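You operate a simulated robot arm through the tools that you are given. There is no shell and no other tool.

You run a simulated robot arm. Do the job below in one go: nothing can be reset, and whatever is moved stays where it is left.

JOB
Top the heater up into the green band and vent its pump.
Fine: heater switch off first and left off; shut the water valve again; open the vent knob till water drips, then shut it. Where these are worked on the way, their far stop is far enough and under half their travel is too little: water valve.
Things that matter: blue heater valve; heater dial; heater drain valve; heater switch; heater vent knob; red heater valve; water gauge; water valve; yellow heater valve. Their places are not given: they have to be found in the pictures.

The check looks at the end state, three seconds after you hand in, the way a careful person would. Anything else that was tipped, shoved, dropped, spilled or broken makes it a failure.

ROBOT AND FRAMES
A 6-joint arm with a three-finger gripper, fixed in place. Base frame: the origin is at the foot of the arm, x ahead of it, y to its left, z up. Lengths are in cm, angles in degrees, forces in N, time in s.
Its first joint turns from -166.0 to 166.0 degrees. Payload 4.89 kg.
The tool frame sits at the grasp point between the pads (the TCP): z along the fingers, y along the line on which they close. The tips reach 3 cm beyond it. Largest opening 16.4 cm; the body of the gripper starts 12.5 cm behind the TCP.
Orientation is that of the tool frame in the base frame, as a unit quaternion [x, y, z, w]. With the fingers straight down and closing along the base's y, the tool's x points along the base's -x, its y along +y and its z along -z.

CONTROLS
- The arm moves only by the tool step_arm. Its argument "steps" is a list of rows, each a list of 7 numbers: the gripper command, from -1 (shut) to 1 (fully open), values between in proportion, then the shift along the tool's x, y, z in mm, then the turn, a rotation vector about the tool's x, y, z in degrees. In form: [[gripper, x, y, z, wx, wy, wz], ...]. A call has 1 to 20 rows; each row shifts and turns the commanded pose from where the row before left it, along the tool's axes as they then stand. Each row takes 0.2 s and may step no farther than 5 cm and 8.6 degrees from the row before; otherwise, or with a gripper value out of range, the whole call is refused. A pose out of reach is approached as far as the arm can. The call stops where the force on the tool passes 90 N (or 10 N more than at its start, if that is more) or the arm is blocked; 0.2 s more then pass. Each finger travels about 10.8 cm/s and halts on what it meets, pressing with about 38 N; the grip force reading is that of the motor and also rises with nothing between the fingers. The clock runs only during rows and for 0.2 s after the last one: add rows that do not move to give the fingers time. It gives the time, the measured TCP pose, the force on the tool (base axes), the opening and the grip force at its end, in the units of the frame above (readings bear some noise), with the torque about the TCP (base axes, N m) and any sound that the robot's microphone picked up.
- Cameras (640 x 400 px; columns grow to the right, rows downward): "scene" is fixed at [39.2, -50.55, 149.28]; the picture's right is [0.94, -0.33, 0.00], its down [-0.19, -0.55, -0.81] and it looks along [0.27, 0.77, -0.58] (base axes); focal length 324 px, centre (320, 200). "wrist" rides on the gripper at [7.6, -0.2, -15.2] in the tool frame; the picture's right is [0.02, 1.00, 0.00], its down [-0.88, 0.02, -0.47] and it looks along [-0.47, 0.01, 0.88] (tool axes); focal length 247 px, centre (320, 200).
- capture(camera): a new picture of that camera. No time passes.
- lift_body(by): slides the trunk up (or, below 0, down) by that many cm; the arm rides with it, the base frame stays. It gives what a move gives, with no picture.
- measure_at(camera, pixels): for up to 12 pixels [column, row] of the newest picture of that camera ("zoom" is the newest enlarged one), the place [x, y, z] in the base frame of the surface seen there, good to about 0.2 cm, but the place of the scene camera against the robot may be out by one fixed shift of up to 1.8 cm in any direction. No time passes.
- enlarge(camera, box): a new picture of the part [left, top, right, bottom] of that camera's present view, enlarged. No time passes.
- hand_in(): hands the job in; it is judged then, once.

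Unless the task says otherwise, let go and move clear before handing in.

The tools are called after "Request:" as name(argument=value, ...) on one line, values as JSON. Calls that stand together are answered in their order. step_arm: Moves the arm, as the interface text tells. Its arguments: {"type":"object","properties":{"steps":{"type":"array"}},"required":["steps"]} The other tools are called the same way: lift_body (by) slides the trunk up or down; capture (camera) takes a picture; measure_at (camera, pixels) gives the place of the surface under pixels of a picture; enlarge (camera, box) takes an enlarged picture of a part of a camera's view; hand_in () hands the job in.

At the start:

```text
time_s: 0.0
tool_pos: [56.09, 38.1, 116.31]
tcp_rot: [0.0, 1.0, 0.0, 0.0]
ft_force: [0.1, 0.2, -0.6]
torque: [0.02, -0.01, 0.01]
width: 16.4
finger_force: 0.0
trunk travel left (down, up): [-17.5, 21.5]
```

scene: 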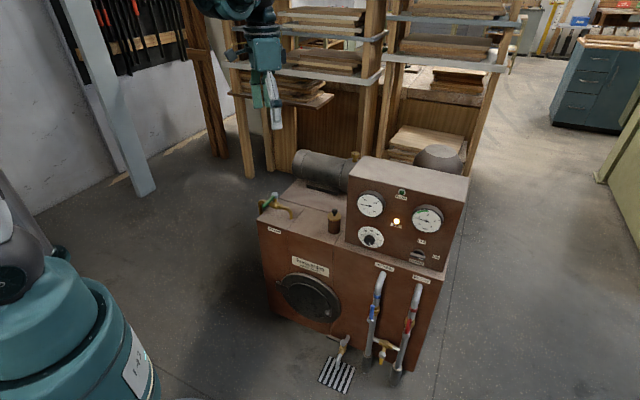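
wrist: 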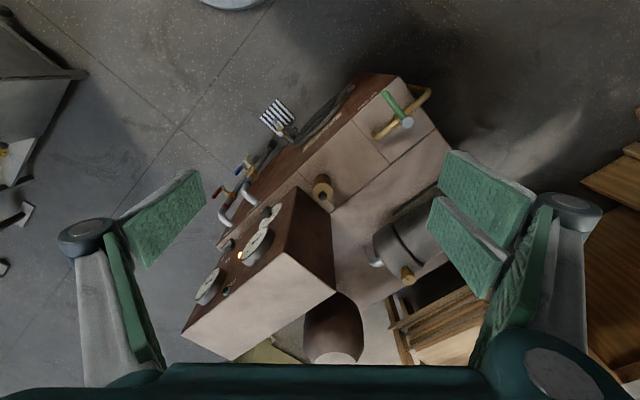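

The scene picture shows a brown heater unit with a panel (gauges at about 370,205 and 428,218, dial 371,238), a switch near (418,258), a green-handled valve at (270,203), a brass knob at (335,220), and coloured valves at the lower front. I'll enlarge these areas to identify each part.

Request:
enlarge(camera="scene", box=[340, 150, 480, 280])

Request:
enlarge(camera="scene", box=[240, 130, 370, 250])

Request:
enlarge(camera="scene", box=[310, 260, 450, 400])

Request:
enlarge(camera="wrist", box=[180, 60, 460, 300])

```text
3.08 times, centred on (410, 215) of scene
```

zoom: 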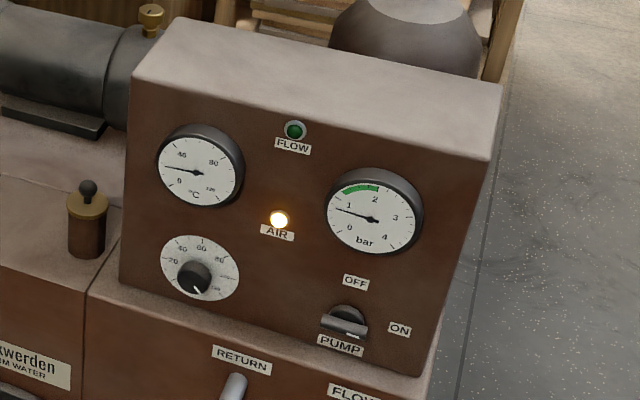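

```text
3.33 times, centred on (305, 190) of scene
```

zoom: 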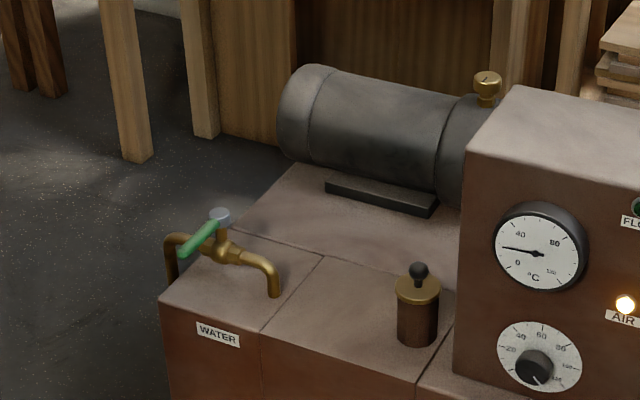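

```text
2.86 times, centred on (380, 330) of scene
```

zoom: 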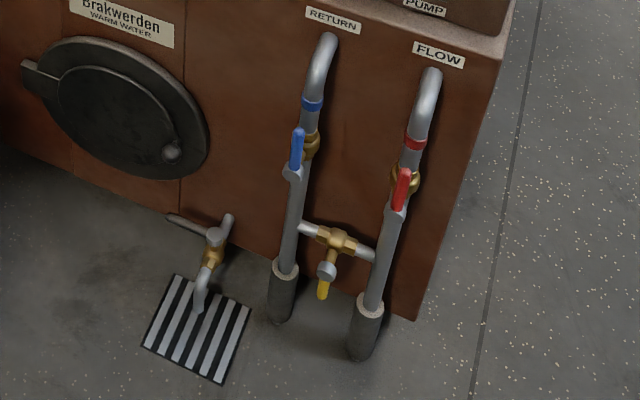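

```text
1.67 times, centred on (320, 180) of wrist
```

zoom: 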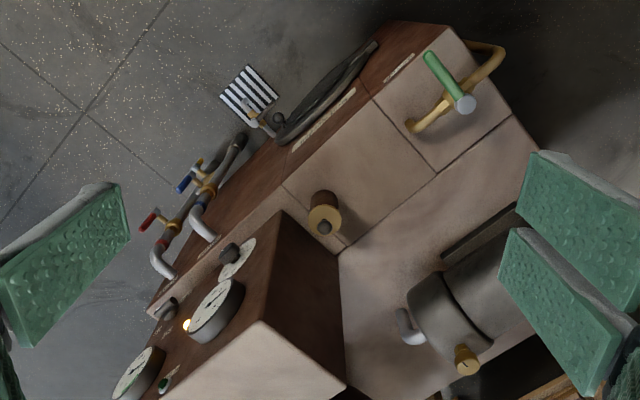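

The water gauge reads below the green band (about 0.8 bar), the AIR lamp is lit, the pump switch is a rotary knob beneath OFF/ON labels, and the brass vent knob sits on the pump's top. I'll measure these places in both cameras.

Request:
measure_at(camera="wrist", pixels=[[408, 123], [388, 97], [376, 134], [322, 183], [408, 276], [402, 270], [226, 245], [266, 218], [240, 255], [265, 288], [335, 290], [296, 188]])

Request:
measure_at(camera="scene", pixels=[[274, 195], [264, 207], [295, 215], [335, 212], [355, 154], [418, 253], [418, 258], [370, 240], [428, 218], [370, 204], [350, 240], [445, 270]])

Request:
enlarge(camera="scene", box=[395, 235, 445, 270])

Request:
enlarge(camera="scene", box=[400, 195, 455, 235])

Request:
enlarge(camera="scene", box=[335, 140, 375, 175])

Request:
enlarge(camera="scene", box=[250, 185, 310, 225])

```text
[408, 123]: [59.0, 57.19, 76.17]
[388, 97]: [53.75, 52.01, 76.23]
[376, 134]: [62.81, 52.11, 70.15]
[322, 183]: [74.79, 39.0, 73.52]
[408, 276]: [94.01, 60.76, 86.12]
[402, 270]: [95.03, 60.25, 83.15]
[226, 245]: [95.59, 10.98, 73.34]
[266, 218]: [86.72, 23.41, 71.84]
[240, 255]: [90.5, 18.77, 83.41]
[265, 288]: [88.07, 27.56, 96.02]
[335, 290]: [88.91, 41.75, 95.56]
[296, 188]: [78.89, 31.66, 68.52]
```

```text
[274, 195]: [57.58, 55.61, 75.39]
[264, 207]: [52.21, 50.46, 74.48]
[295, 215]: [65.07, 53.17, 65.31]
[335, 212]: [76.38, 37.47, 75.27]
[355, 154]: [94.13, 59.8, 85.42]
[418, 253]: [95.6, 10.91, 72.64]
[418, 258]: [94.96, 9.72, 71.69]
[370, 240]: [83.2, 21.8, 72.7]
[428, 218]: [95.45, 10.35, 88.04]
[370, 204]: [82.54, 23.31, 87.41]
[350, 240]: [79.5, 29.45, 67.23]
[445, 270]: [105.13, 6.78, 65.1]
```

```text
11.43 times, centred on (420, 252) of scene
```

zoom: 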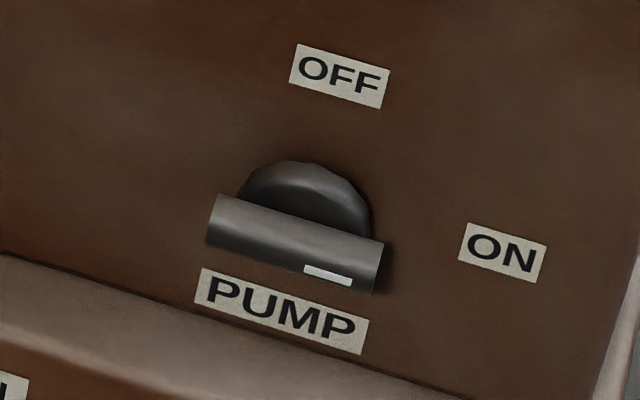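

```text
10.00 times, centred on (428, 215) of scene
```

zoom: 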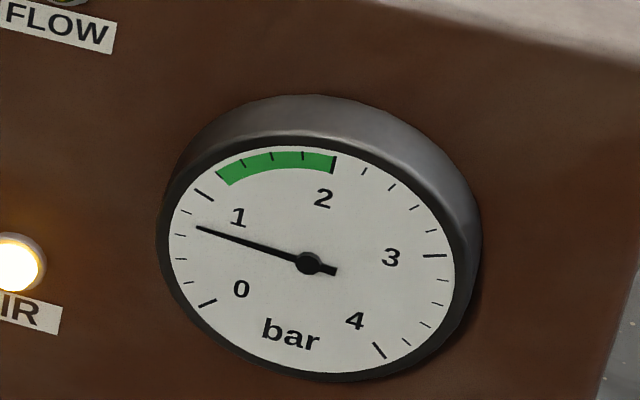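

```text
11.43 times, centred on (355, 158) of scene
```

zoom: 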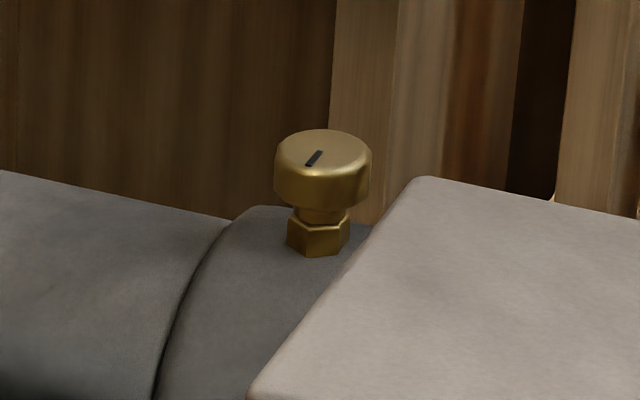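

```text
10.00 times, centred on (280, 205) of scene
```

zoom: 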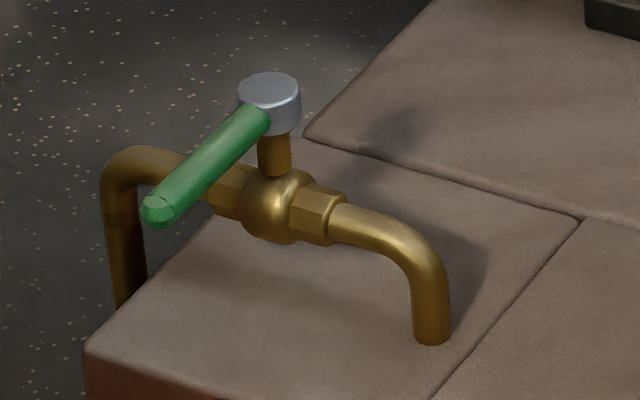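

The switch's white mark points right, to ON, so it has to turn a quarter counter-clockwise to OFF. The gauge needle is at about 0.7 and the green band runs from about 1.2 to 2.0. I'll measure the switch and panel more closely.

Request:
enlarge(camera="scene", box=[395, 235, 445, 270])

Request:
measure_at(camera="zoom", pixels=[[215, 225], [375, 265], [300, 235], [290, 170], [340, 75], [500, 250], [225, 285], [340, 325], [440, 300], [300, 350], [150, 160], [370, 285]])

Request:
measure_at(camera="scene", pixels=[[348, 165], [468, 180], [346, 243], [440, 272], [425, 270], [382, 273], [378, 285], [415, 288], [373, 305], [407, 320], [260, 225], [380, 262]])

```text
11.43 times, centred on (420, 252) of scene
```

zoom: 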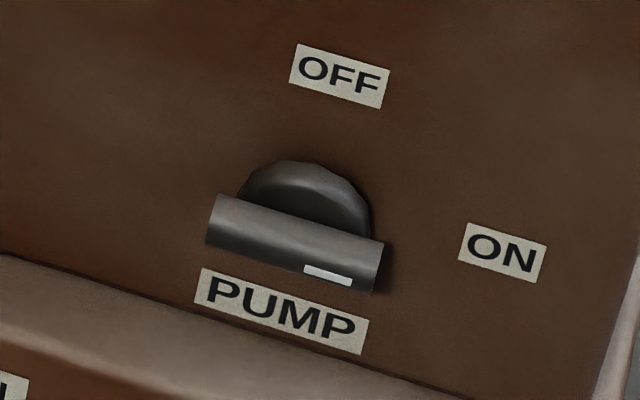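

```text
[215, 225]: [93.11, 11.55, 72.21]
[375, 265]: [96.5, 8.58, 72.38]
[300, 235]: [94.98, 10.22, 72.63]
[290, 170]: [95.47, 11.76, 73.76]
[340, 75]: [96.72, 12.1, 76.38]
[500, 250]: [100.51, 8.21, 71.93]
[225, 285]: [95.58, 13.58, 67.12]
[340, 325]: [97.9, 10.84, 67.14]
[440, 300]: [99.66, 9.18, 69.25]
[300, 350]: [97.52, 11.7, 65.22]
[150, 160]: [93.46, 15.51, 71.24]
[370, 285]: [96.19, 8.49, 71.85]
```

```text
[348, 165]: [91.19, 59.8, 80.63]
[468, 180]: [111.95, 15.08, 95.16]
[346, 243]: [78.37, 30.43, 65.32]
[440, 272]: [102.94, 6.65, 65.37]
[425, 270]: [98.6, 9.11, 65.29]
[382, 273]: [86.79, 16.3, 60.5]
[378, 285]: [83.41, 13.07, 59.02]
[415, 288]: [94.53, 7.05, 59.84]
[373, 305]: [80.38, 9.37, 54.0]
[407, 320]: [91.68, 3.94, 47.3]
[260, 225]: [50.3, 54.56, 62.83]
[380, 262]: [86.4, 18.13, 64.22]
```

The panel is vertical and faces the (-0.70,-0.71) direction, with the switch bar horizontal near (94.8,10.1,72). I'll move the arm out in front of the panel and yaw it towards the normal, then look again.

Request:
step_arm(steps=[[0, -17.8, -42.2, 12.2, 0, 0, 0], [-0.5, -17.8, -42.2, 12.2, 0, 0, 0], [-0.5, -17.8, -42.2, 12.2, 0, 0, 0], [-0.5, -17.8, -42.2, 12.2, 0, 0, 0], [-0.5, -17.8, -42.2, 12.2, 0, 0, 0], [-0.5, -17.8, -42.2, 12.2, 0, 0, 0], [-0.5, -17.8, -42.2, 12.2, 0, 0, 0], [-0.5, -17.8, -42.2, 12.2, 0, 0, 0], [-0.5, -17.8, -42.2, 12.2, 0, 0, 0], [-0.5, 0, 0, 0, 0, 0, -7.5], [-0.5, 0, 0, 0, 0, 0, -7.5], [-0.5, 0, 0, 0, 0, 0, -7.5], [-0.5, 0, 0, 0, 0, 0, -7.5], [-0.5, 0, 0, 0, 0, 0, -7.5], [-0.5, 0, 0, 0, 0, 0, -7.5]])

Request:
capture(camera="wrist")

Request:
capture(camera="scene")

```text
time_s: 3.2
tool_pos: [72.05, -0.04, 105.3]
tcp_rot: [-0.383, 0.924, 0.0, 0.001]
ft_force: [0.4, -0.1, 0.4]
torque: [0.03, 0.0, 0.0]
width: 4.13
finger_force: 0.0
trunk travel left (down, up): [-17.5, 21.5]
```

```text
taken
```

wrist: 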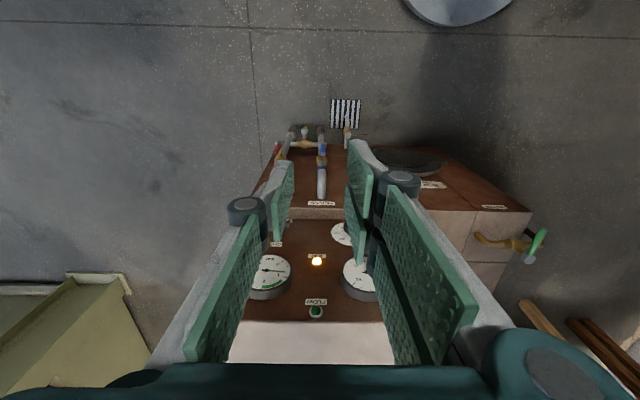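

```text
taken
```

scene: 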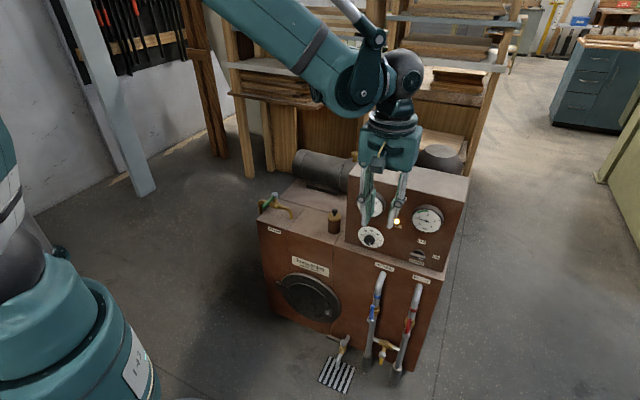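

The wrist view is now square with the panel (its top edge lies level at row 322), so the 45° yaw matches the heater. I'll measure heater points from the wrist camera, which carries no shift.

Request:
measure_at(camera="wrist", pixels=[[300, 226], [320, 290], [300, 300], [335, 270], [310, 240], [320, 204], [310, 340], [522, 262], [535, 245], [480, 237], [322, 190], [300, 212]])

Request:
enlarge(camera="wrist", box=[220, 120, 400, 330])

Request:
enlarge(camera="wrist", box=[440, 190, 560, 280])

```text
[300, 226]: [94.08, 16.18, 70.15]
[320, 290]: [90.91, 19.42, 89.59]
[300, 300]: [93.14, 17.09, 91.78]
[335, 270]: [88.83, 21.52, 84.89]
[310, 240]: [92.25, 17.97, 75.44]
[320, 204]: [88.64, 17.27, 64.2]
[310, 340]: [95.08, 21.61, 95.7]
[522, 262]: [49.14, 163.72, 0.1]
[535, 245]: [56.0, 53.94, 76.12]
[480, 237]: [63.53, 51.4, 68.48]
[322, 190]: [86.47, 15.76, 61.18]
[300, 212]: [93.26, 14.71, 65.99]
```

```text
1.90 times, centred on (310, 225) of wrist
```

zoom: 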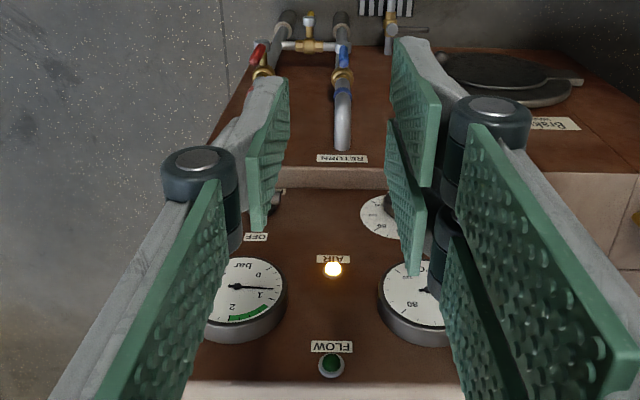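

```text
4.44 times, centred on (500, 235) of wrist
```

zoom: 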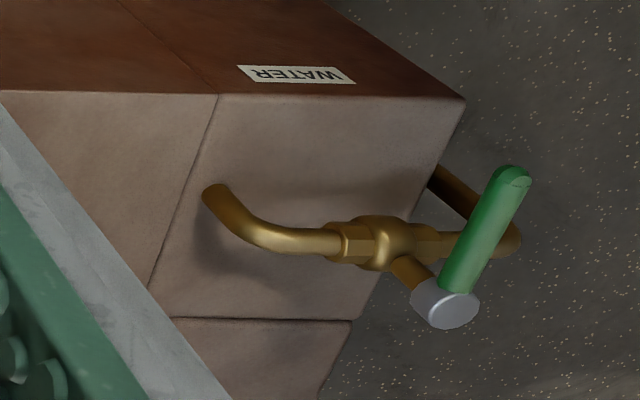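

Wrist readings put the panel plane at x+y ≈ 110.3, against about 108.9 from the scene camera, so the scene camera is shifted. I'll measure the AIR and FLOW lamps in both cameras to pin down that shift.

Request:
measure_at(camera="wrist", pixels=[[316.8, 261.3], [315.8, 311.8], [315.8, 300]])

Request:
measure_at(camera="scene", pixels=[[396.7, 221.2], [402.2, 192.3], [401.8, 198], [420, 250.5]])

Request:
enlarge(camera="scene", box=[380, 185, 440, 270])

```text
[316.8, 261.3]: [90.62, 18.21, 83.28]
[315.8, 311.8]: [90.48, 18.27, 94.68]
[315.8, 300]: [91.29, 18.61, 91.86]
```

```text
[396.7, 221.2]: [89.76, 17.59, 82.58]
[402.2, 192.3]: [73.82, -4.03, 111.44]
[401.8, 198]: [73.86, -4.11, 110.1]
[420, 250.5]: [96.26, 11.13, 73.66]
```

```text
4.71 times, centred on (410, 228) of scene
```

zoom: 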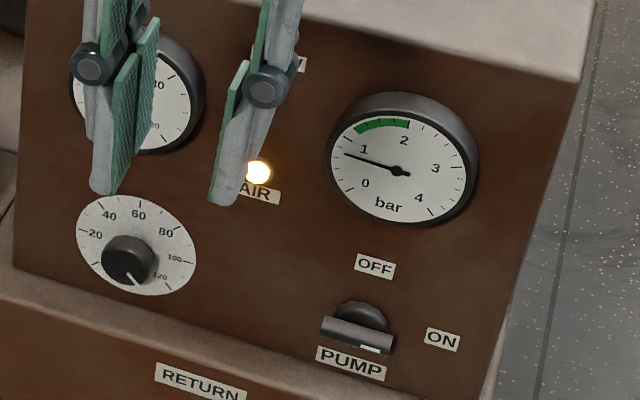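

The AIR lamp comparison gives a scene-camera shift of about (+0.86,+0.63,+0.70). I'll now pitch the tool up to horizontal, facing the panel, while staying about 27 cm in front of it.

Request:
step_arm(steps=[[-0.5, 0, 0, 0, 0, -8.182, 0], [-0.5, 0, 0, 0, 0, -8.182, 0], [-0.5, 0, 0, 0, 0, -8.182, 0], [-0.5, 0, 0, 0, 0, -8.182, 0], [-0.5, 0, 0, 0, 0, -8.182, 0], [-0.5, 0, 0, 0, 0, -8.182, 0], [-0.5, 0, 0, 0, 0, -8.182, 0], [-0.5, 0, 0, 0, 0, -8.182, 0], [-0.5, 0, 0, 0, 0, -8.182, 0], [-0.5, 0, 0, 0, 0, -8.182, 0], [-0.5, 0, 0, 0, 0, -8.182, 0]])

Request:
capture(camera="wrist")

Request:
capture(camera="scene")

```text
time_s: 5.6
tool_pos: [74.21, -0.93, 109.19]
tcp_rot: [-0.272, 0.654, 0.27, 0.652]
ft_force: [-1.7, 1.0, 1.2]
torque: [-0.08, 0.09, -0.23]
width: 4.09
finger_force: 0.0
out of reach, approached as far as the arm can: row 10, 11
trunk travel left (down, up): [-17.5, 21.5]
```

```text
taken
```

wrist: 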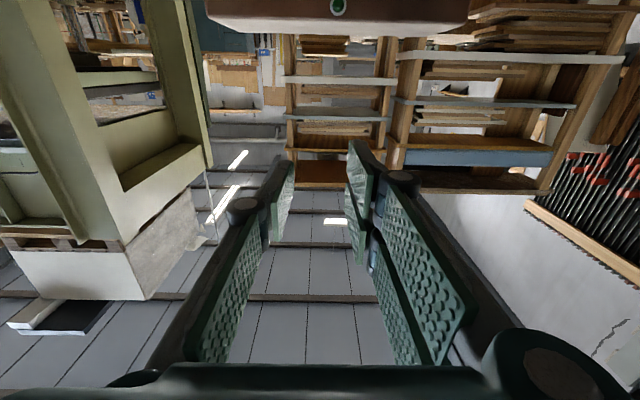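

```text
taken
```

scene: 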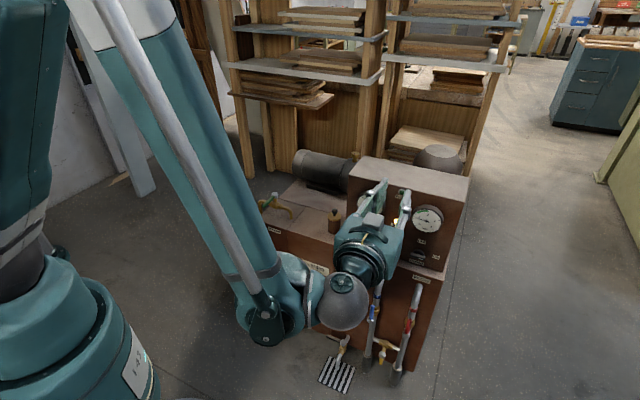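

The tool is nearly horizontal but the arm was a bit too folded for the last rows (TCP at 74.2,-0.9,109). I'll shift right and forward to about 18 cm from the panel, then descend toward the switch height.

Request:
step_arm(steps=[[-0.5, 0, -30.2, 30.3, 0, 0, 0], [-0.5, 0, -30.2, 30.3, 0, 0, 0], [-0.5, 0, -30.2, 30.3, 0, 0, 0], [-0.5, 40, 0, 0, 0, 0, 0], [-0.5, 40, 0, 0, 0, 0, 0], [-0.5, 40, 0, 0, 0, 0, 0], [-0.5, 40, 0, 0, 0, 0, 0], [-0.5, 0, 0, 0, 0, 0, 0]])

Request:
capture(camera="wrist")

Request:
capture(camera="scene")

```text
time_s: 7.4
tool_pos: [89.87, -1.76, 95.25]
tcp_rot: [-0.272, 0.653, 0.272, 0.652]
ft_force: [0.5, 0.2, -1.0]
torque: [-0.05, 0.0, 0.03]
width: 4.09
finger_force: 0.1
out of reach, approached as far as the arm can: row 6, 7
trunk travel left (down, up): [-17.5, 21.5]
```

```text
taken
```

wrist: 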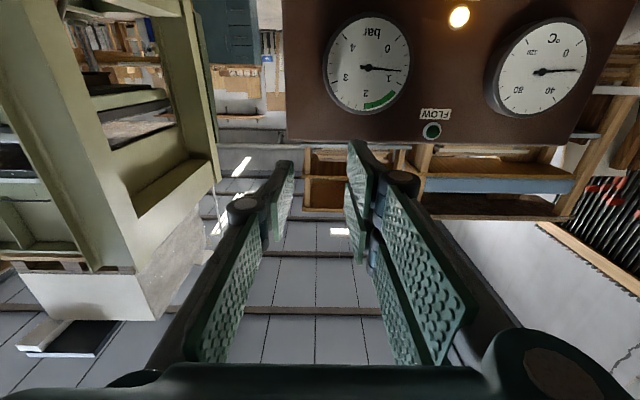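

```text
taken
```

scene: 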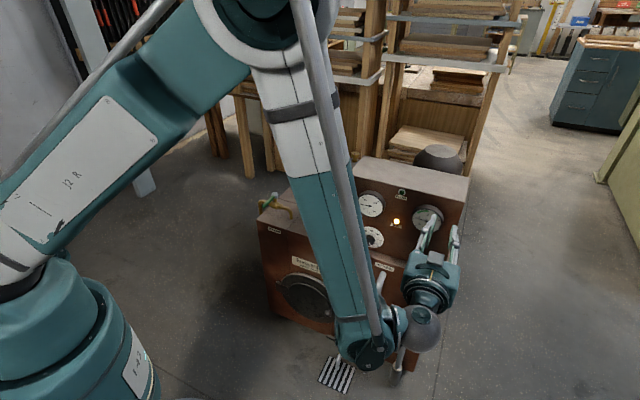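

The arm can't fold low enough (it stopped at 89.9,-1.8,95.3, with the tool in front of the right edge of the panel), but nothing is touching. I'll lower the trunk 15 cm so the switch height comes into reach.

Request:
lift_body(by=-15)

Request:
capture(camera="wrist")

Request:
capture(camera="scene")

```text
time_s: 9.2
tool_pos: [89.82, -1.9, 80.26]
tcp_rot: [-0.272, 0.654, 0.271, 0.651]
ft_force: [0.3, 0.7, 0.3]
torque: [-0.02, 0.01, 0.02]
width: 4.12
finger_force: 0.1
trunk travel left (down, up): [-2.5, 36.5]
```

```text
taken
```

wrist: 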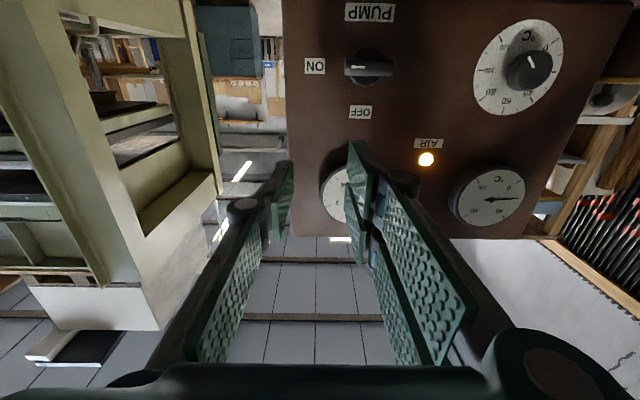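

```text
taken
```

scene: 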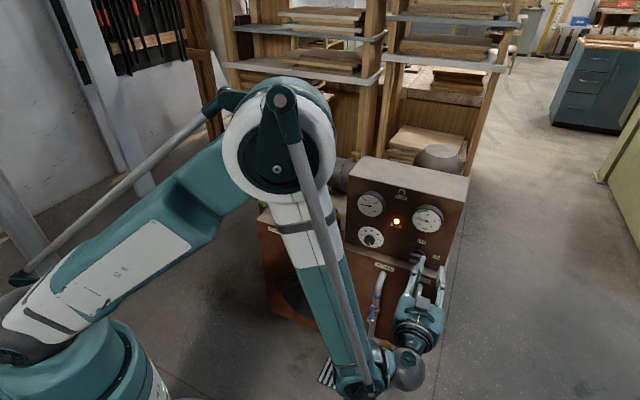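

The wrist camera (now upside down) sees the switch clearly at about (368,68), with ON at (314,66) and OFF at (360,112). I'll measure it precisely.

Request:
enlarge(camera="wrist", box=[300, 0, 440, 130])

Request:
measure_at(camera="wrist", pixels=[[348, 67], [368, 67], [388, 67], [368, 60], [368, 74], [368, 52], [368, 84], [394, 66], [340, 66], [330, 100], [314, 66], [360, 112]])

```text
3.08 times, centred on (370, 65) of wrist
```

zoom: 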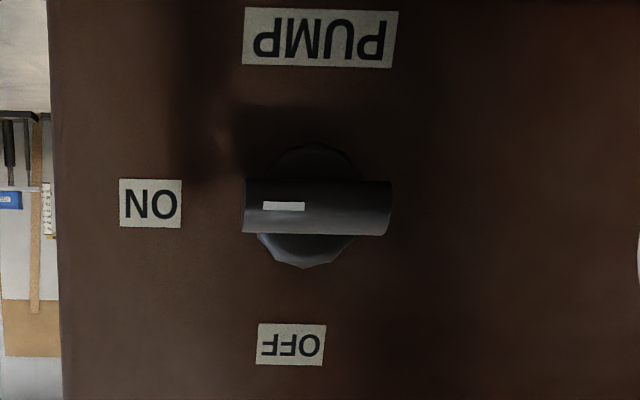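

```text
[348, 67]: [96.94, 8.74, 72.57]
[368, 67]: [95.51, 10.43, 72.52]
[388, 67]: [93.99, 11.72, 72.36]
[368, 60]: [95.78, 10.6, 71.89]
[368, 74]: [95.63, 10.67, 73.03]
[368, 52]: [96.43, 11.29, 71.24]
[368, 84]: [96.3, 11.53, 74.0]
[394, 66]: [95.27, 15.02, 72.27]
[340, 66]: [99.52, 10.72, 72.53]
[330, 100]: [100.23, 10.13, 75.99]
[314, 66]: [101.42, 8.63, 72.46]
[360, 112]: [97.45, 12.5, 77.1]
```

The switch bar is centred at about u=60.1 along the panel and z=72.5, its front face near d=74.9, 3 cm proud of the panel. I'll send one still row to see where the commanded pose sits after the trunk move.

Request:
step_arm(steps=[[-0.5, 0, 0, 0, 0, 0, 0], [-0.5, 0, 0, 0, 0, 0, 0]])

```text
time_s: 9.8
tool_pos: [89.84, -1.81, 80.26]
tcp_rot: [-0.272, 0.654, 0.271, 0.652]
ft_force: [0.0, 0.6, 0.1]
torque: [0.0, -0.02, 0.01]
width: 4.1
finger_force: 0.0
trunk travel left (down, up): [-2.5, 36.5]
```

The commanded pose equals the measured one, so I can move relative to it. I'll align with the switch axis and then roll the tool +90° so that the fingers sit above and below the bar.

Request:
step_arm(steps=[[-0.5, 25.9, 15.7, 0, 0, 0, 0], [-0.5, 25.9, 15.7, 0, 0, 0, 0], [-0.5, 25.9, 15.7, 0, 0, 0, 0], [-0.5, 0, 0, 0, 0, 0, 0]])

Request:
capture(camera="wrist")

```text
time_s: 10.8
tool_pos: [91.9, -0.82, 77.78]
tcp_rot: [-0.274, 0.654, 0.273, 0.65]
ft_force: [-0.4, 0.6, 0.1]
torque: [0.03, 0.01, -0.02]
width: 4.12
finger_force: 0.0
out of reach, approached as far as the arm can: row 1, 2, 3
trunk travel left (down, up): [-2.5, 36.5]
```

```text
taken
```

wrist: 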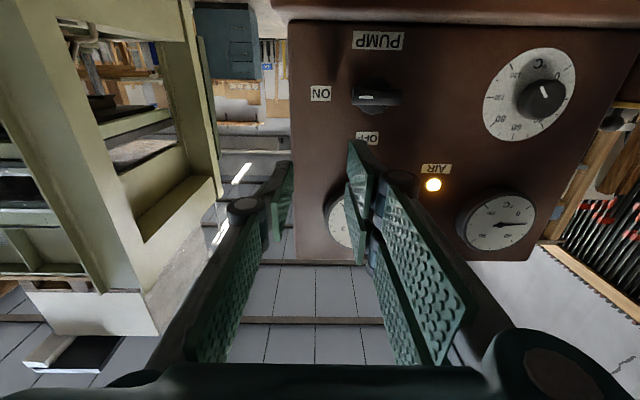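

The arm is folding-limited at this horizontal tool pose (it stopped at u≈65.6, z≈77.8). Tilting the tool about 15° downward and lowering the trunk 2 cm more should bring the wrist into range, so I'll do that and align in front of the switch.

Request:
lift_body(by=-2)

Request:
step_arm(steps=[[-0.5, 0, 0, 0, 0, 7.5, 0], [-0.5, 0, 0, 0, 0, 7.5, 0], [-0.5, 0, 0, 0, 0, 0, 0]])

```text
time_s: 11.4
tool_pos: [91.98, -0.83, 75.68]
tcp_rot: [-0.274, 0.654, 0.273, 0.65]
ft_force: [-0.2, -0.1, 0.6]
torque: [0.0, -0.02, 0.02]
width: 4.1
finger_force: 0.0
trunk travel left (down, up): [-0.5, 38.5]
```

```text
time_s: 12.2
tool_pos: [91.84, -0.75, 75.9]
tcp_rot: [-0.306, 0.734, 0.233, 0.559]
ft_force: [1.0, -0.3, -1.3]
torque: [0.07, -0.01, 0.02]
width: 4.08
finger_force: 0.1
trunk travel left (down, up): [-0.5, 38.5]
```

The tilt was reached (15.4° below horizontal). Next I'll shift left and forward to stand about 5 cm short of the switch bar.

Request:
step_arm(steps=[[-0.5, 1.0, 17.9, 12.7, 0, 0, 0], [-0.5, 1.0, 17.9, 12.7, 0, 0, 0], [-0.5, 1.0, 17.9, 12.7, 0, 0, 0], [-0.5, 0, 0, 0, 0, 0, 0]])

Request:
capture(camera="wrist")

```text
time_s: 13.2
tool_pos: [90.79, 5.49, 74.53]
tcp_rot: [-0.307, 0.734, 0.234, 0.56]
ft_force: [0.1, -0.1, 0.3]
torque: [0.01, 0.0, 0.0]
width: 4.12
finger_force: 0.1
trunk travel left (down, up): [-0.5, 38.5]
```

```text
taken
```

wrist: 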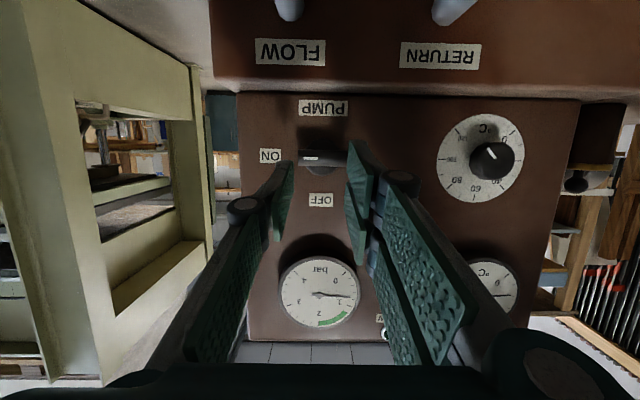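

Reached: the bar at about (322,157) now lies between the finger tips. I'll re-measure it from this closer view before rolling.

Request:
enlarge(camera="wrist", box=[270, 100, 380, 220])

Request:
measure_at(camera="wrist", pixels=[[303, 157], [322, 157], [342, 157], [322, 152], [322, 163], [320, 172], [318, 146]])

```text
3.33 times, centred on (325, 160) of wrist
```

zoom: 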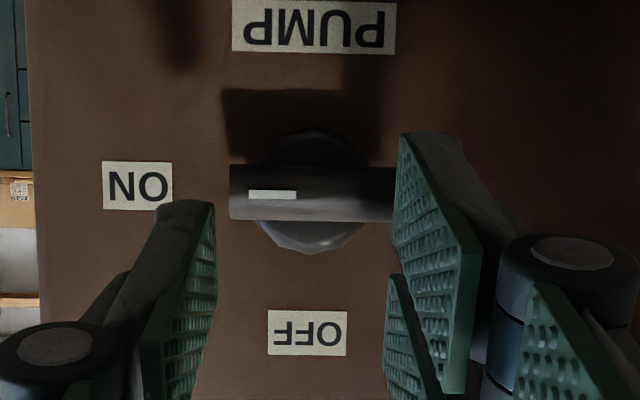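

```text
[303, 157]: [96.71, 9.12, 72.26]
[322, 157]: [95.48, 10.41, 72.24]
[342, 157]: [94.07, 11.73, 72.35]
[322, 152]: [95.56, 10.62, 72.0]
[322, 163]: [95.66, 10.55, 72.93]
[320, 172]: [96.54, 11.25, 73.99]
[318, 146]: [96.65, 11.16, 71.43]
```

The bar centre is at u≈60.15, z≈72.4, and my tool line passes through it. I'll now roll +90° about the tool axis so the fingers go above and below the bar.

Request:
step_arm(steps=[[-0.5, 0, 0, 0, 0, 0, 8.182], [-0.5, 0, 0, 0, 0, 0, 8.182], [-0.5, 0, 0, 0, 0, 0, 8.182], [-0.5, 0, 0, 0, 0, 0, 8.182], [-0.5, 0, 0, 0, 0, 0, 8.182], [-0.5, 0, 0, 0, 0, 0, 8.182], [-0.5, 0, 0, 0, 0, 0, 8.182], [-0.5, 0, 0, 0, 0, 0, 8.182], [-0.5, 0, 0, 0, 0, 0, 8.182], [-0.5, 0, 0, 0, 0, 0, 8.182], [-0.5, 0, 0, 0, 0, 0, 8.182], [-0.5, 0, 0, 0, 0, 0, 0]])

Request:
capture(camera="wrist")

Request:
capture(camera="scene")

```text
time_s: 15.8
tool_pos: [90.62, 5.57, 74.51]
tcp_rot: [0.302, 0.736, 0.561, 0.229]
ft_force: [-0.3, -0.1, -0.3]
torque: [0.01, 0.01, 0.02]
width: 4.12
finger_force: 0.1
trunk travel left (down, up): [-0.5, 38.5]
```

```text
taken
```

wrist: 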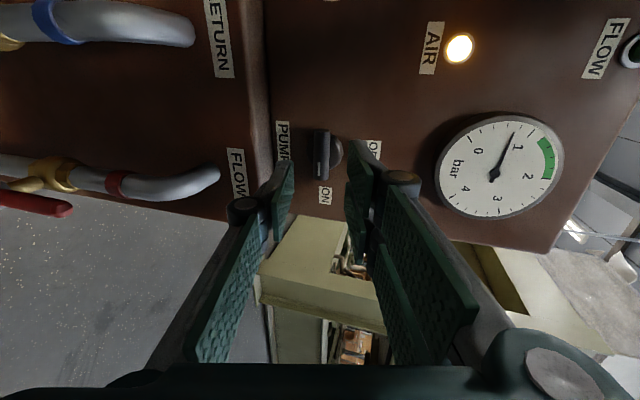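

```text
taken
```

scene: 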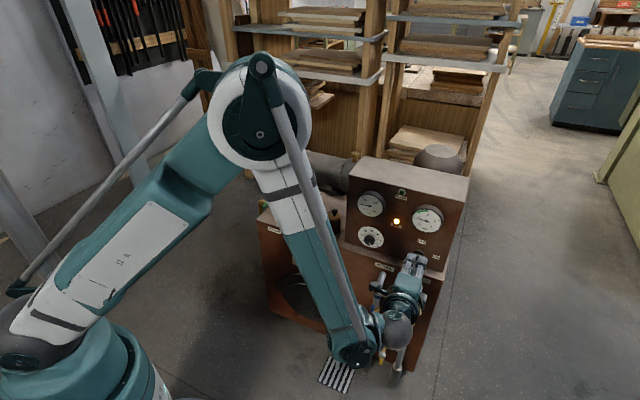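

The fingers now straddle the bar line (bar at about (322,155) between the tips). I'll advance 4.75 cm along the tool so the tips overlap the bar without reaching the dome behind it.

Request:
step_arm(steps=[[-0.5, 0, 0, 11.9, 0, 0, 0], [-0.5, 0, 0, 11.9, 0, 0, 0], [-0.5, 0, 0, 11.9, 0, 0, 0], [-0.5, 0, 0, 11.8, 0, 0, 0], [-0.5, 0, 0, 0, 0, 0, 0]])

Request:
enlarge(camera="wrist", box=[240, 90, 420, 220])

Request:
enlarge(camera="scene", box=[380, 220, 450, 290])

```text
time_s: 17.0
tool_pos: [93.77, 8.86, 73.36]
tcp_rot: [0.302, 0.735, 0.561, 0.23]
ft_force: [-0.2, 1.0, -0.5]
torque: [0.01, 0.02, -0.03]
width: 4.1
finger_force: 0.0
trunk travel left (down, up): [-0.5, 38.5]
```

```text
3.08 times, centred on (330, 155) of wrist
```

zoom: 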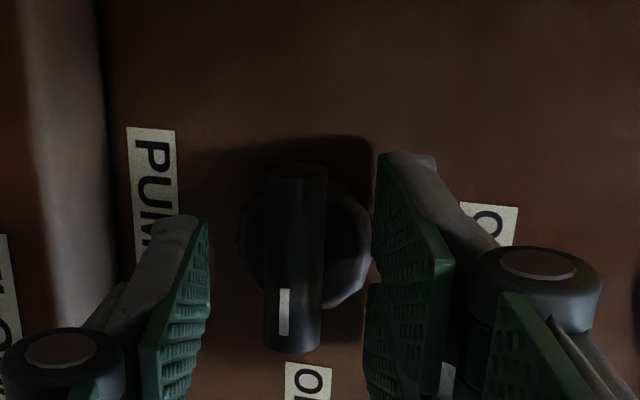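

```text
5.71 times, centred on (415, 255) of scene
```

zoom: 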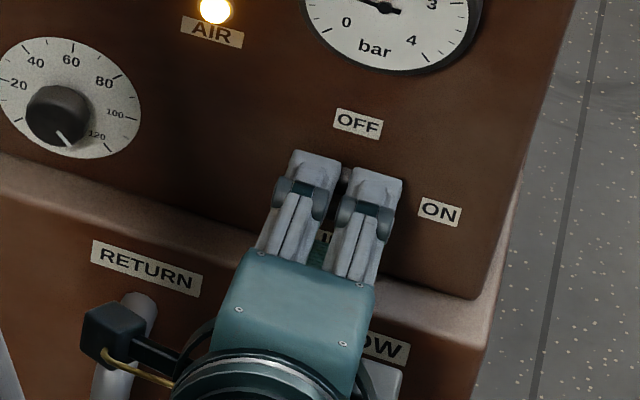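

The tips are around the bar with no contact force, though the scene view shows each finger made of two prongs. I'll measure the upper finger's real width and position in the newest scene zoom before closing.

Request:
measure_at(camera="zoom", pixels=[[292, 160], [315, 160], [335, 165], [356, 172], [378, 178], [398, 185], [345, 172], [300, 190]])

Request:
capture(camera="wrist")

```text
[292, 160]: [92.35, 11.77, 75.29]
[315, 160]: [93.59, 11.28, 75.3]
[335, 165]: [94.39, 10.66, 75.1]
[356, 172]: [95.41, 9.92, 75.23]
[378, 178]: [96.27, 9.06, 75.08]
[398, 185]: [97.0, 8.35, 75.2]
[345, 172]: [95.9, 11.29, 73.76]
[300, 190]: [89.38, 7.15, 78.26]
```

```text
taken
```

wrist: 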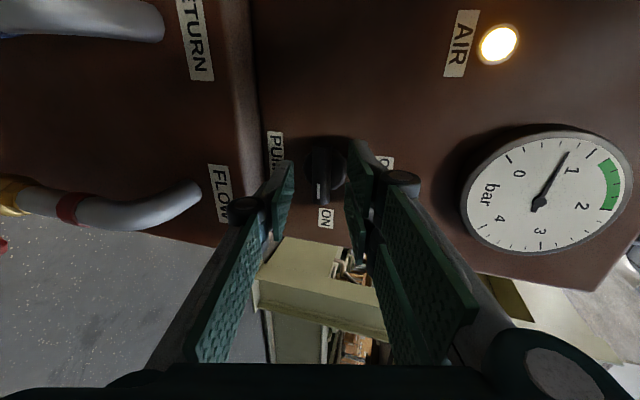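

The upper finger spans about 5.7 cm along the panel, centred on the bar at u≈60, which suits the grip. I'll close on the bar now.

Request:
step_arm(steps=[[-0.65, 0, 0, 0, 0, 0, 0], [-0.75, 0, 0, 0, 0, 0, 0], [-0.82, 0, 0, 0, 0, 0, 0], [-0.9, 0, 0, 0, 0, 0, 0], [-0.9, 0, 0, 0, 0, 0, 0]])

Request:
enlarge(camera="wrist", box=[240, 90, 420, 220])

```text
time_s: 18.2
tool_pos: [93.79, 8.67, 73.4]
tcp_rot: [0.302, 0.736, 0.561, 0.23]
ft_force: [-4.2, -2.7, 11.3]
torque: [0.14, -0.37, -0.11]
width: 1.22
finger_force: 4.5
trunk travel left (down, up): [-0.5, 38.5]
```

```text
3.08 times, centred on (330, 155) of wrist
```

zoom: 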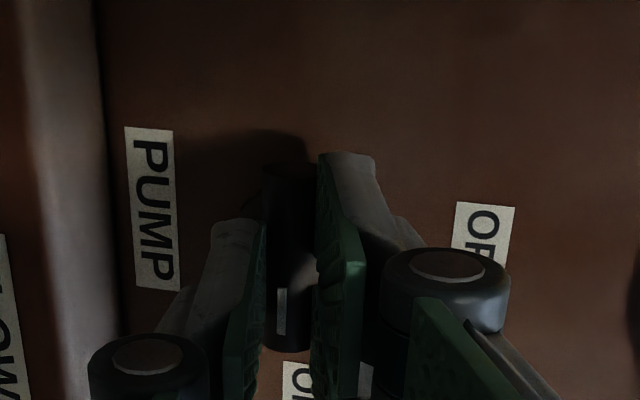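

The fingers have closed on the bar (width 1.22, small forces). I'll grip firmly and turn about -45° first, checking forces.

Request:
step_arm(steps=[[-1, 0, 0, 0, 0, 0, 0], [-1, 0, 0, 0, 0, 0, 0], [-1, 0, 0, 0, 0, 0, -7], [-1, 0, 0, 0, 0, 0, -8], [-1, 0, 0, 0, 0, 0, -8], [-1, 0, 0, 0, 0, 0, -8], [-1, 0, 0, 0, 0, 0, -8], [-1, 0, 0, 0, 0, 0, -8]])

Request:
enlarge(camera="wrist", box=[240, 90, 420, 220])

Request:
capture(camera="scene")

```text
time_s: 19.4
tool_pos: [93.45, 8.44, 73.31]
tcp_rot: [0.181, 0.774, 0.517, 0.316]
ft_force: [-27.4, -23.9, 11.8]
torque: [0.3, -0.19, -0.83]
width: 0.01
finger_force: 45.2
trunk travel left (down, up): [-0.5, 38.5]
stopped in row 5: the force on the tool passed its limit at 95 N (the readings are from after the stop); the commanded pose is now the measured one
```

```text
3.08 times, centred on (330, 155) of wrist
```

zoom: 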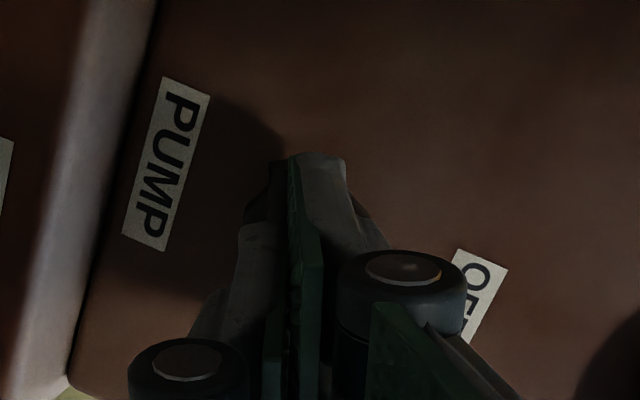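

```text
taken
```

scene: 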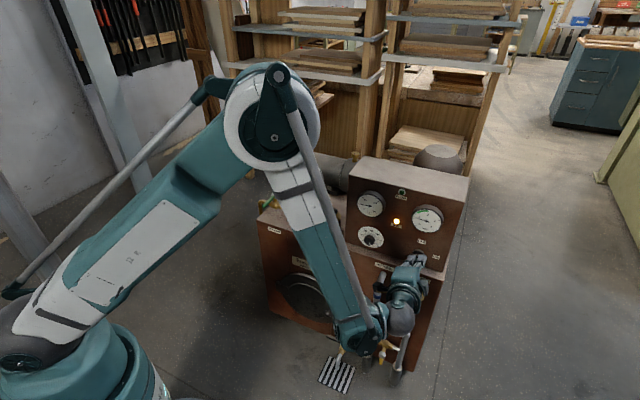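

The fingers slipped off the bar (width 0.01) and are now pressing on its front (about 36 N outward). I'll back off along the tool axis and look at the switch.

Request:
step_arm(steps=[[-1, 0, 0, -10, 0, 0, 0], [-1, 0, 0, -20, 0, 0, 0], [-0.5, 0, 0, -25, 0, 0, 0], [-0.5, 0, 0, 0, 0, 0, 0]])

Request:
capture(camera="wrist")

Request:
enlarge(camera="wrist", box=[240, 90, 420, 220])

Request:
enlarge(camera="scene", box=[380, 220, 450, 290])

```text
time_s: 20.4
tool_pos: [90.05, 4.95, 74.65]
tcp_rot: [0.181, 0.775, 0.516, 0.317]
ft_force: [-0.1, 0.8, 0.4]
torque: [0.0, -0.01, 0.04]
width: 4.09
finger_force: 0.0
trunk travel left (down, up): [-0.5, 38.5]
```

```text
taken
```

wrist: 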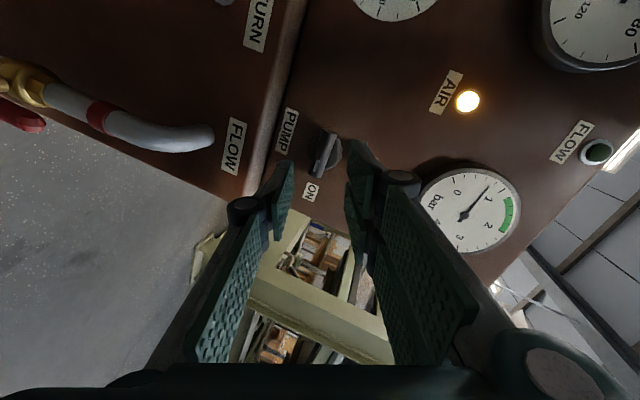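

```text
3.08 times, centred on (330, 155) of wrist
```

zoom: 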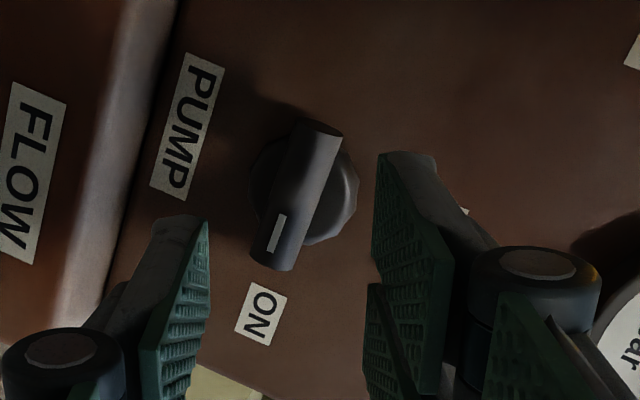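

```text
5.71 times, centred on (415, 255) of scene
```

zoom: 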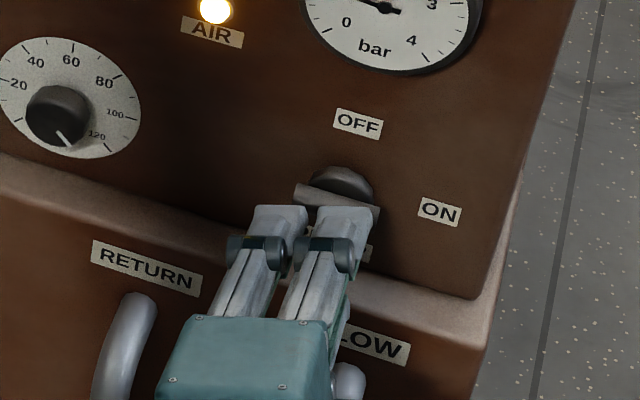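

The switch is still at ON; its rounded bar let the tips slip because the 15° tilt left the lower finger too shallow. I'll re-roll the fingers level with the bar, go slightly deeper, and reduce the tilt to about 7°.

Request:
step_arm(steps=[[-0.5, 0, 0, 0, 0, 0, 8], [-0.5, 0, 0, 0, 0, 0, 8], [-0.5, 0, 0, 0, 0, 0, 2.4], [-0.5, 0, -1, 20, 0, 0, 0], [-0.5, 0, -1, 20, 0, 0, 0], [-0.5, 0, -0.7, 15, 0, 0, 0], [-0.5, 0, 0, 0, -4.2, 0, 0], [-0.5, 0, 0, 0, -4.2, 0, 0], [-0.5, 0, 0, 0, 0, 0, 0]])

Request:
enlarge(camera="wrist", box=[240, 90, 420, 220])

```text
time_s: 22.4
tool_pos: [93.62, 8.54, 72.98]
tcp_rot: [0.285, 0.693, 0.613, 0.251]
ft_force: [0.0, 0.2, 1.5]
torque: [-0.02, 0.0, -0.02]
width: 4.12
finger_force: 0.0
trunk travel left (down, up): [-0.5, 38.5]
```

```text
3.08 times, centred on (330, 155) of wrist
```

zoom: 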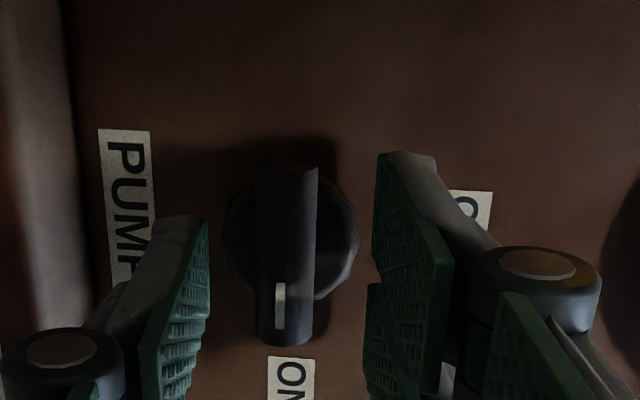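

The 7° tilt was reached with no contact. I'll check the finger-tip depths against the bar and dome from the wrist camera before the last few millimetres.

Request:
capture(camera="wrist")

Request:
measure_at(camera="wrist", pixels=[[357, 141], [363, 142], [287, 162], [304, 160], [317, 160], [326, 160], [334, 160], [339, 170], [345, 150], [310, 190], [300, 165]])

```text
taken
```

wrist: 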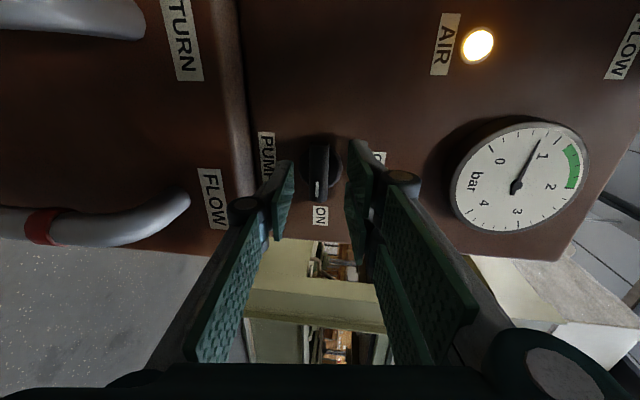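

```text
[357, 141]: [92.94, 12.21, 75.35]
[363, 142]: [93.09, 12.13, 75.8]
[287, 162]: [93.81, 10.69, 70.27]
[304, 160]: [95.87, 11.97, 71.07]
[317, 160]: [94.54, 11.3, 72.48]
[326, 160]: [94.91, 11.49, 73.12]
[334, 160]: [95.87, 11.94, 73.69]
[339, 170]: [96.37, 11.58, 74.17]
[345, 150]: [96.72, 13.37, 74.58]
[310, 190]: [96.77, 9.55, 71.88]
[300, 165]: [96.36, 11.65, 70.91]
```

Measured points put the bar's front at d≈74.85, its axis near d≈75.6 and the dome face at 76.2, with my tips now a little short. I'll advance 1 cm and close in stages, watching the width.

Request:
step_arm(steps=[[-0.5, 0, -0.5, 5, 0, 0, 0], [-0.5, 0, -0.5, 5, 0, 0, 0], [-0.65, 0, 0, 0, 0, 0, 0], [-0.75, 0, 0, 0, 0, 0, 0], [-0.8, 0, 0, 0, 0, 0, 0], [-0.83, 0, 0, 0, 0, 0, 0], [-0.83, 0, 0, 0, 0, 0, 0]])

Request:
enlarge(camera="wrist", box=[240, 90, 420, 220])

```text
time_s: 23.9
tool_pos: [94.32, 9.31, 72.78]
tcp_rot: [0.285, 0.692, 0.613, 0.251]
ft_force: [-5.0, -8.3, 13.2]
torque: [0.22, -0.39, -0.01]
width: 1.56
finger_force: 44.4
trunk travel left (down, up): [-0.5, 38.5]
```

```text
3.08 times, centred on (330, 155) of wrist
```

zoom: 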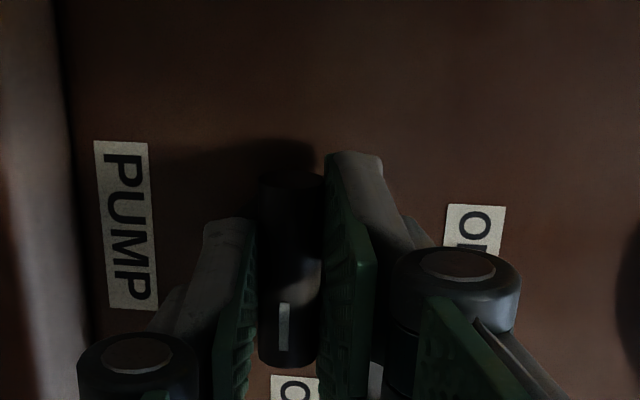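

The grip is now solid on the bar's full width (1.56 cm, 44 N). I'll turn in small steps of -6° and watch.

Request:
step_arm(steps=[[-1, 0, 0.5, 0, 0, 0, 0], [-1, 0, 0, 0, 0, 0, -6], [-1, 0, 0, 0, 0, 0, -6], [-1, 0, 0, 0, 0, 0, -6], [-1, 0, 0, 0, 0, 0, -6], [-1, 0, 0, 0, 0, 0, -6]])

Request:
enlarge(camera="wrist", box=[240, 90, 420, 220])

```text
time_s: 25.4
tool_pos: [94.31, 9.37, 72.89]
tcp_rot: [0.095, 0.742, 0.528, 0.401]
ft_force: [-8.8, -9.2, 3.9]
torque: [0.88, -0.81, -1.04]
width: 1.55
finger_force: 44.9
trunk travel left (down, up): [-0.5, 38.5]
```

```text
3.08 times, centred on (330, 155) of wrist
```

zoom: 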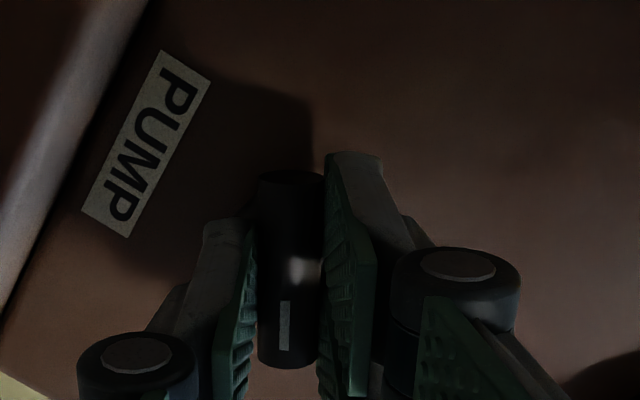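

The bar is turning with the fingers (panel now rotated 30° in view, width steady at 1.55). I'll continue the remaining 60°.

Request:
step_arm(steps=[[-1, 0, 0, 0, 0, 0, -6], [-1, 0, 0, 0, 0, 0, -6], [-1, 0, 0, 0, 0, 0, -6], [-1, 0, 0, 0, 0, 0, -6], [-1, 0, 0, 0, 0, 0, -6], [-1, 0, 0, 0, 0, 0, -6], [-1, 0, 0, 0, 0, 0, -6], [-1, 0, 0, 0, 0, 0, -6], [-1, 0, 0, 0, 0, 0, -6], [-1, 0, 0, 0, 0, 0, -6]])

Request:
enlarge(camera="wrist", box=[240, 90, 420, 220])

Request:
enlarge(camera="scene", box=[380, 220, 450, 290])

```text
time_s: 27.6
tool_pos: [94.25, 9.39, 72.79]
tcp_rot: [-0.289, 0.691, 0.256, 0.612]
ft_force: [1.7, 0.0, 20.6]
torque: [0.28, -0.24, -0.1]
width: 1.55
finger_force: 44.5
trunk travel left (down, up): [-0.5, 38.5]
```

```text
3.08 times, centred on (330, 155) of wrist
```

zoom: 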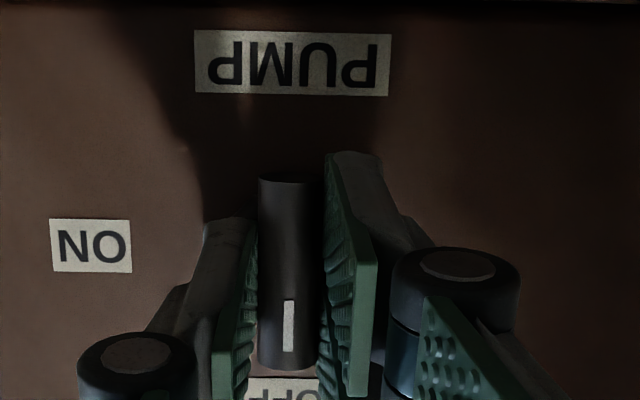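

```text
5.71 times, centred on (415, 255) of scene
```

zoom: 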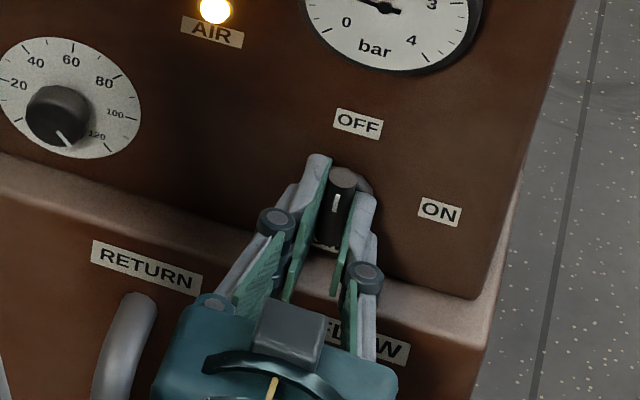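

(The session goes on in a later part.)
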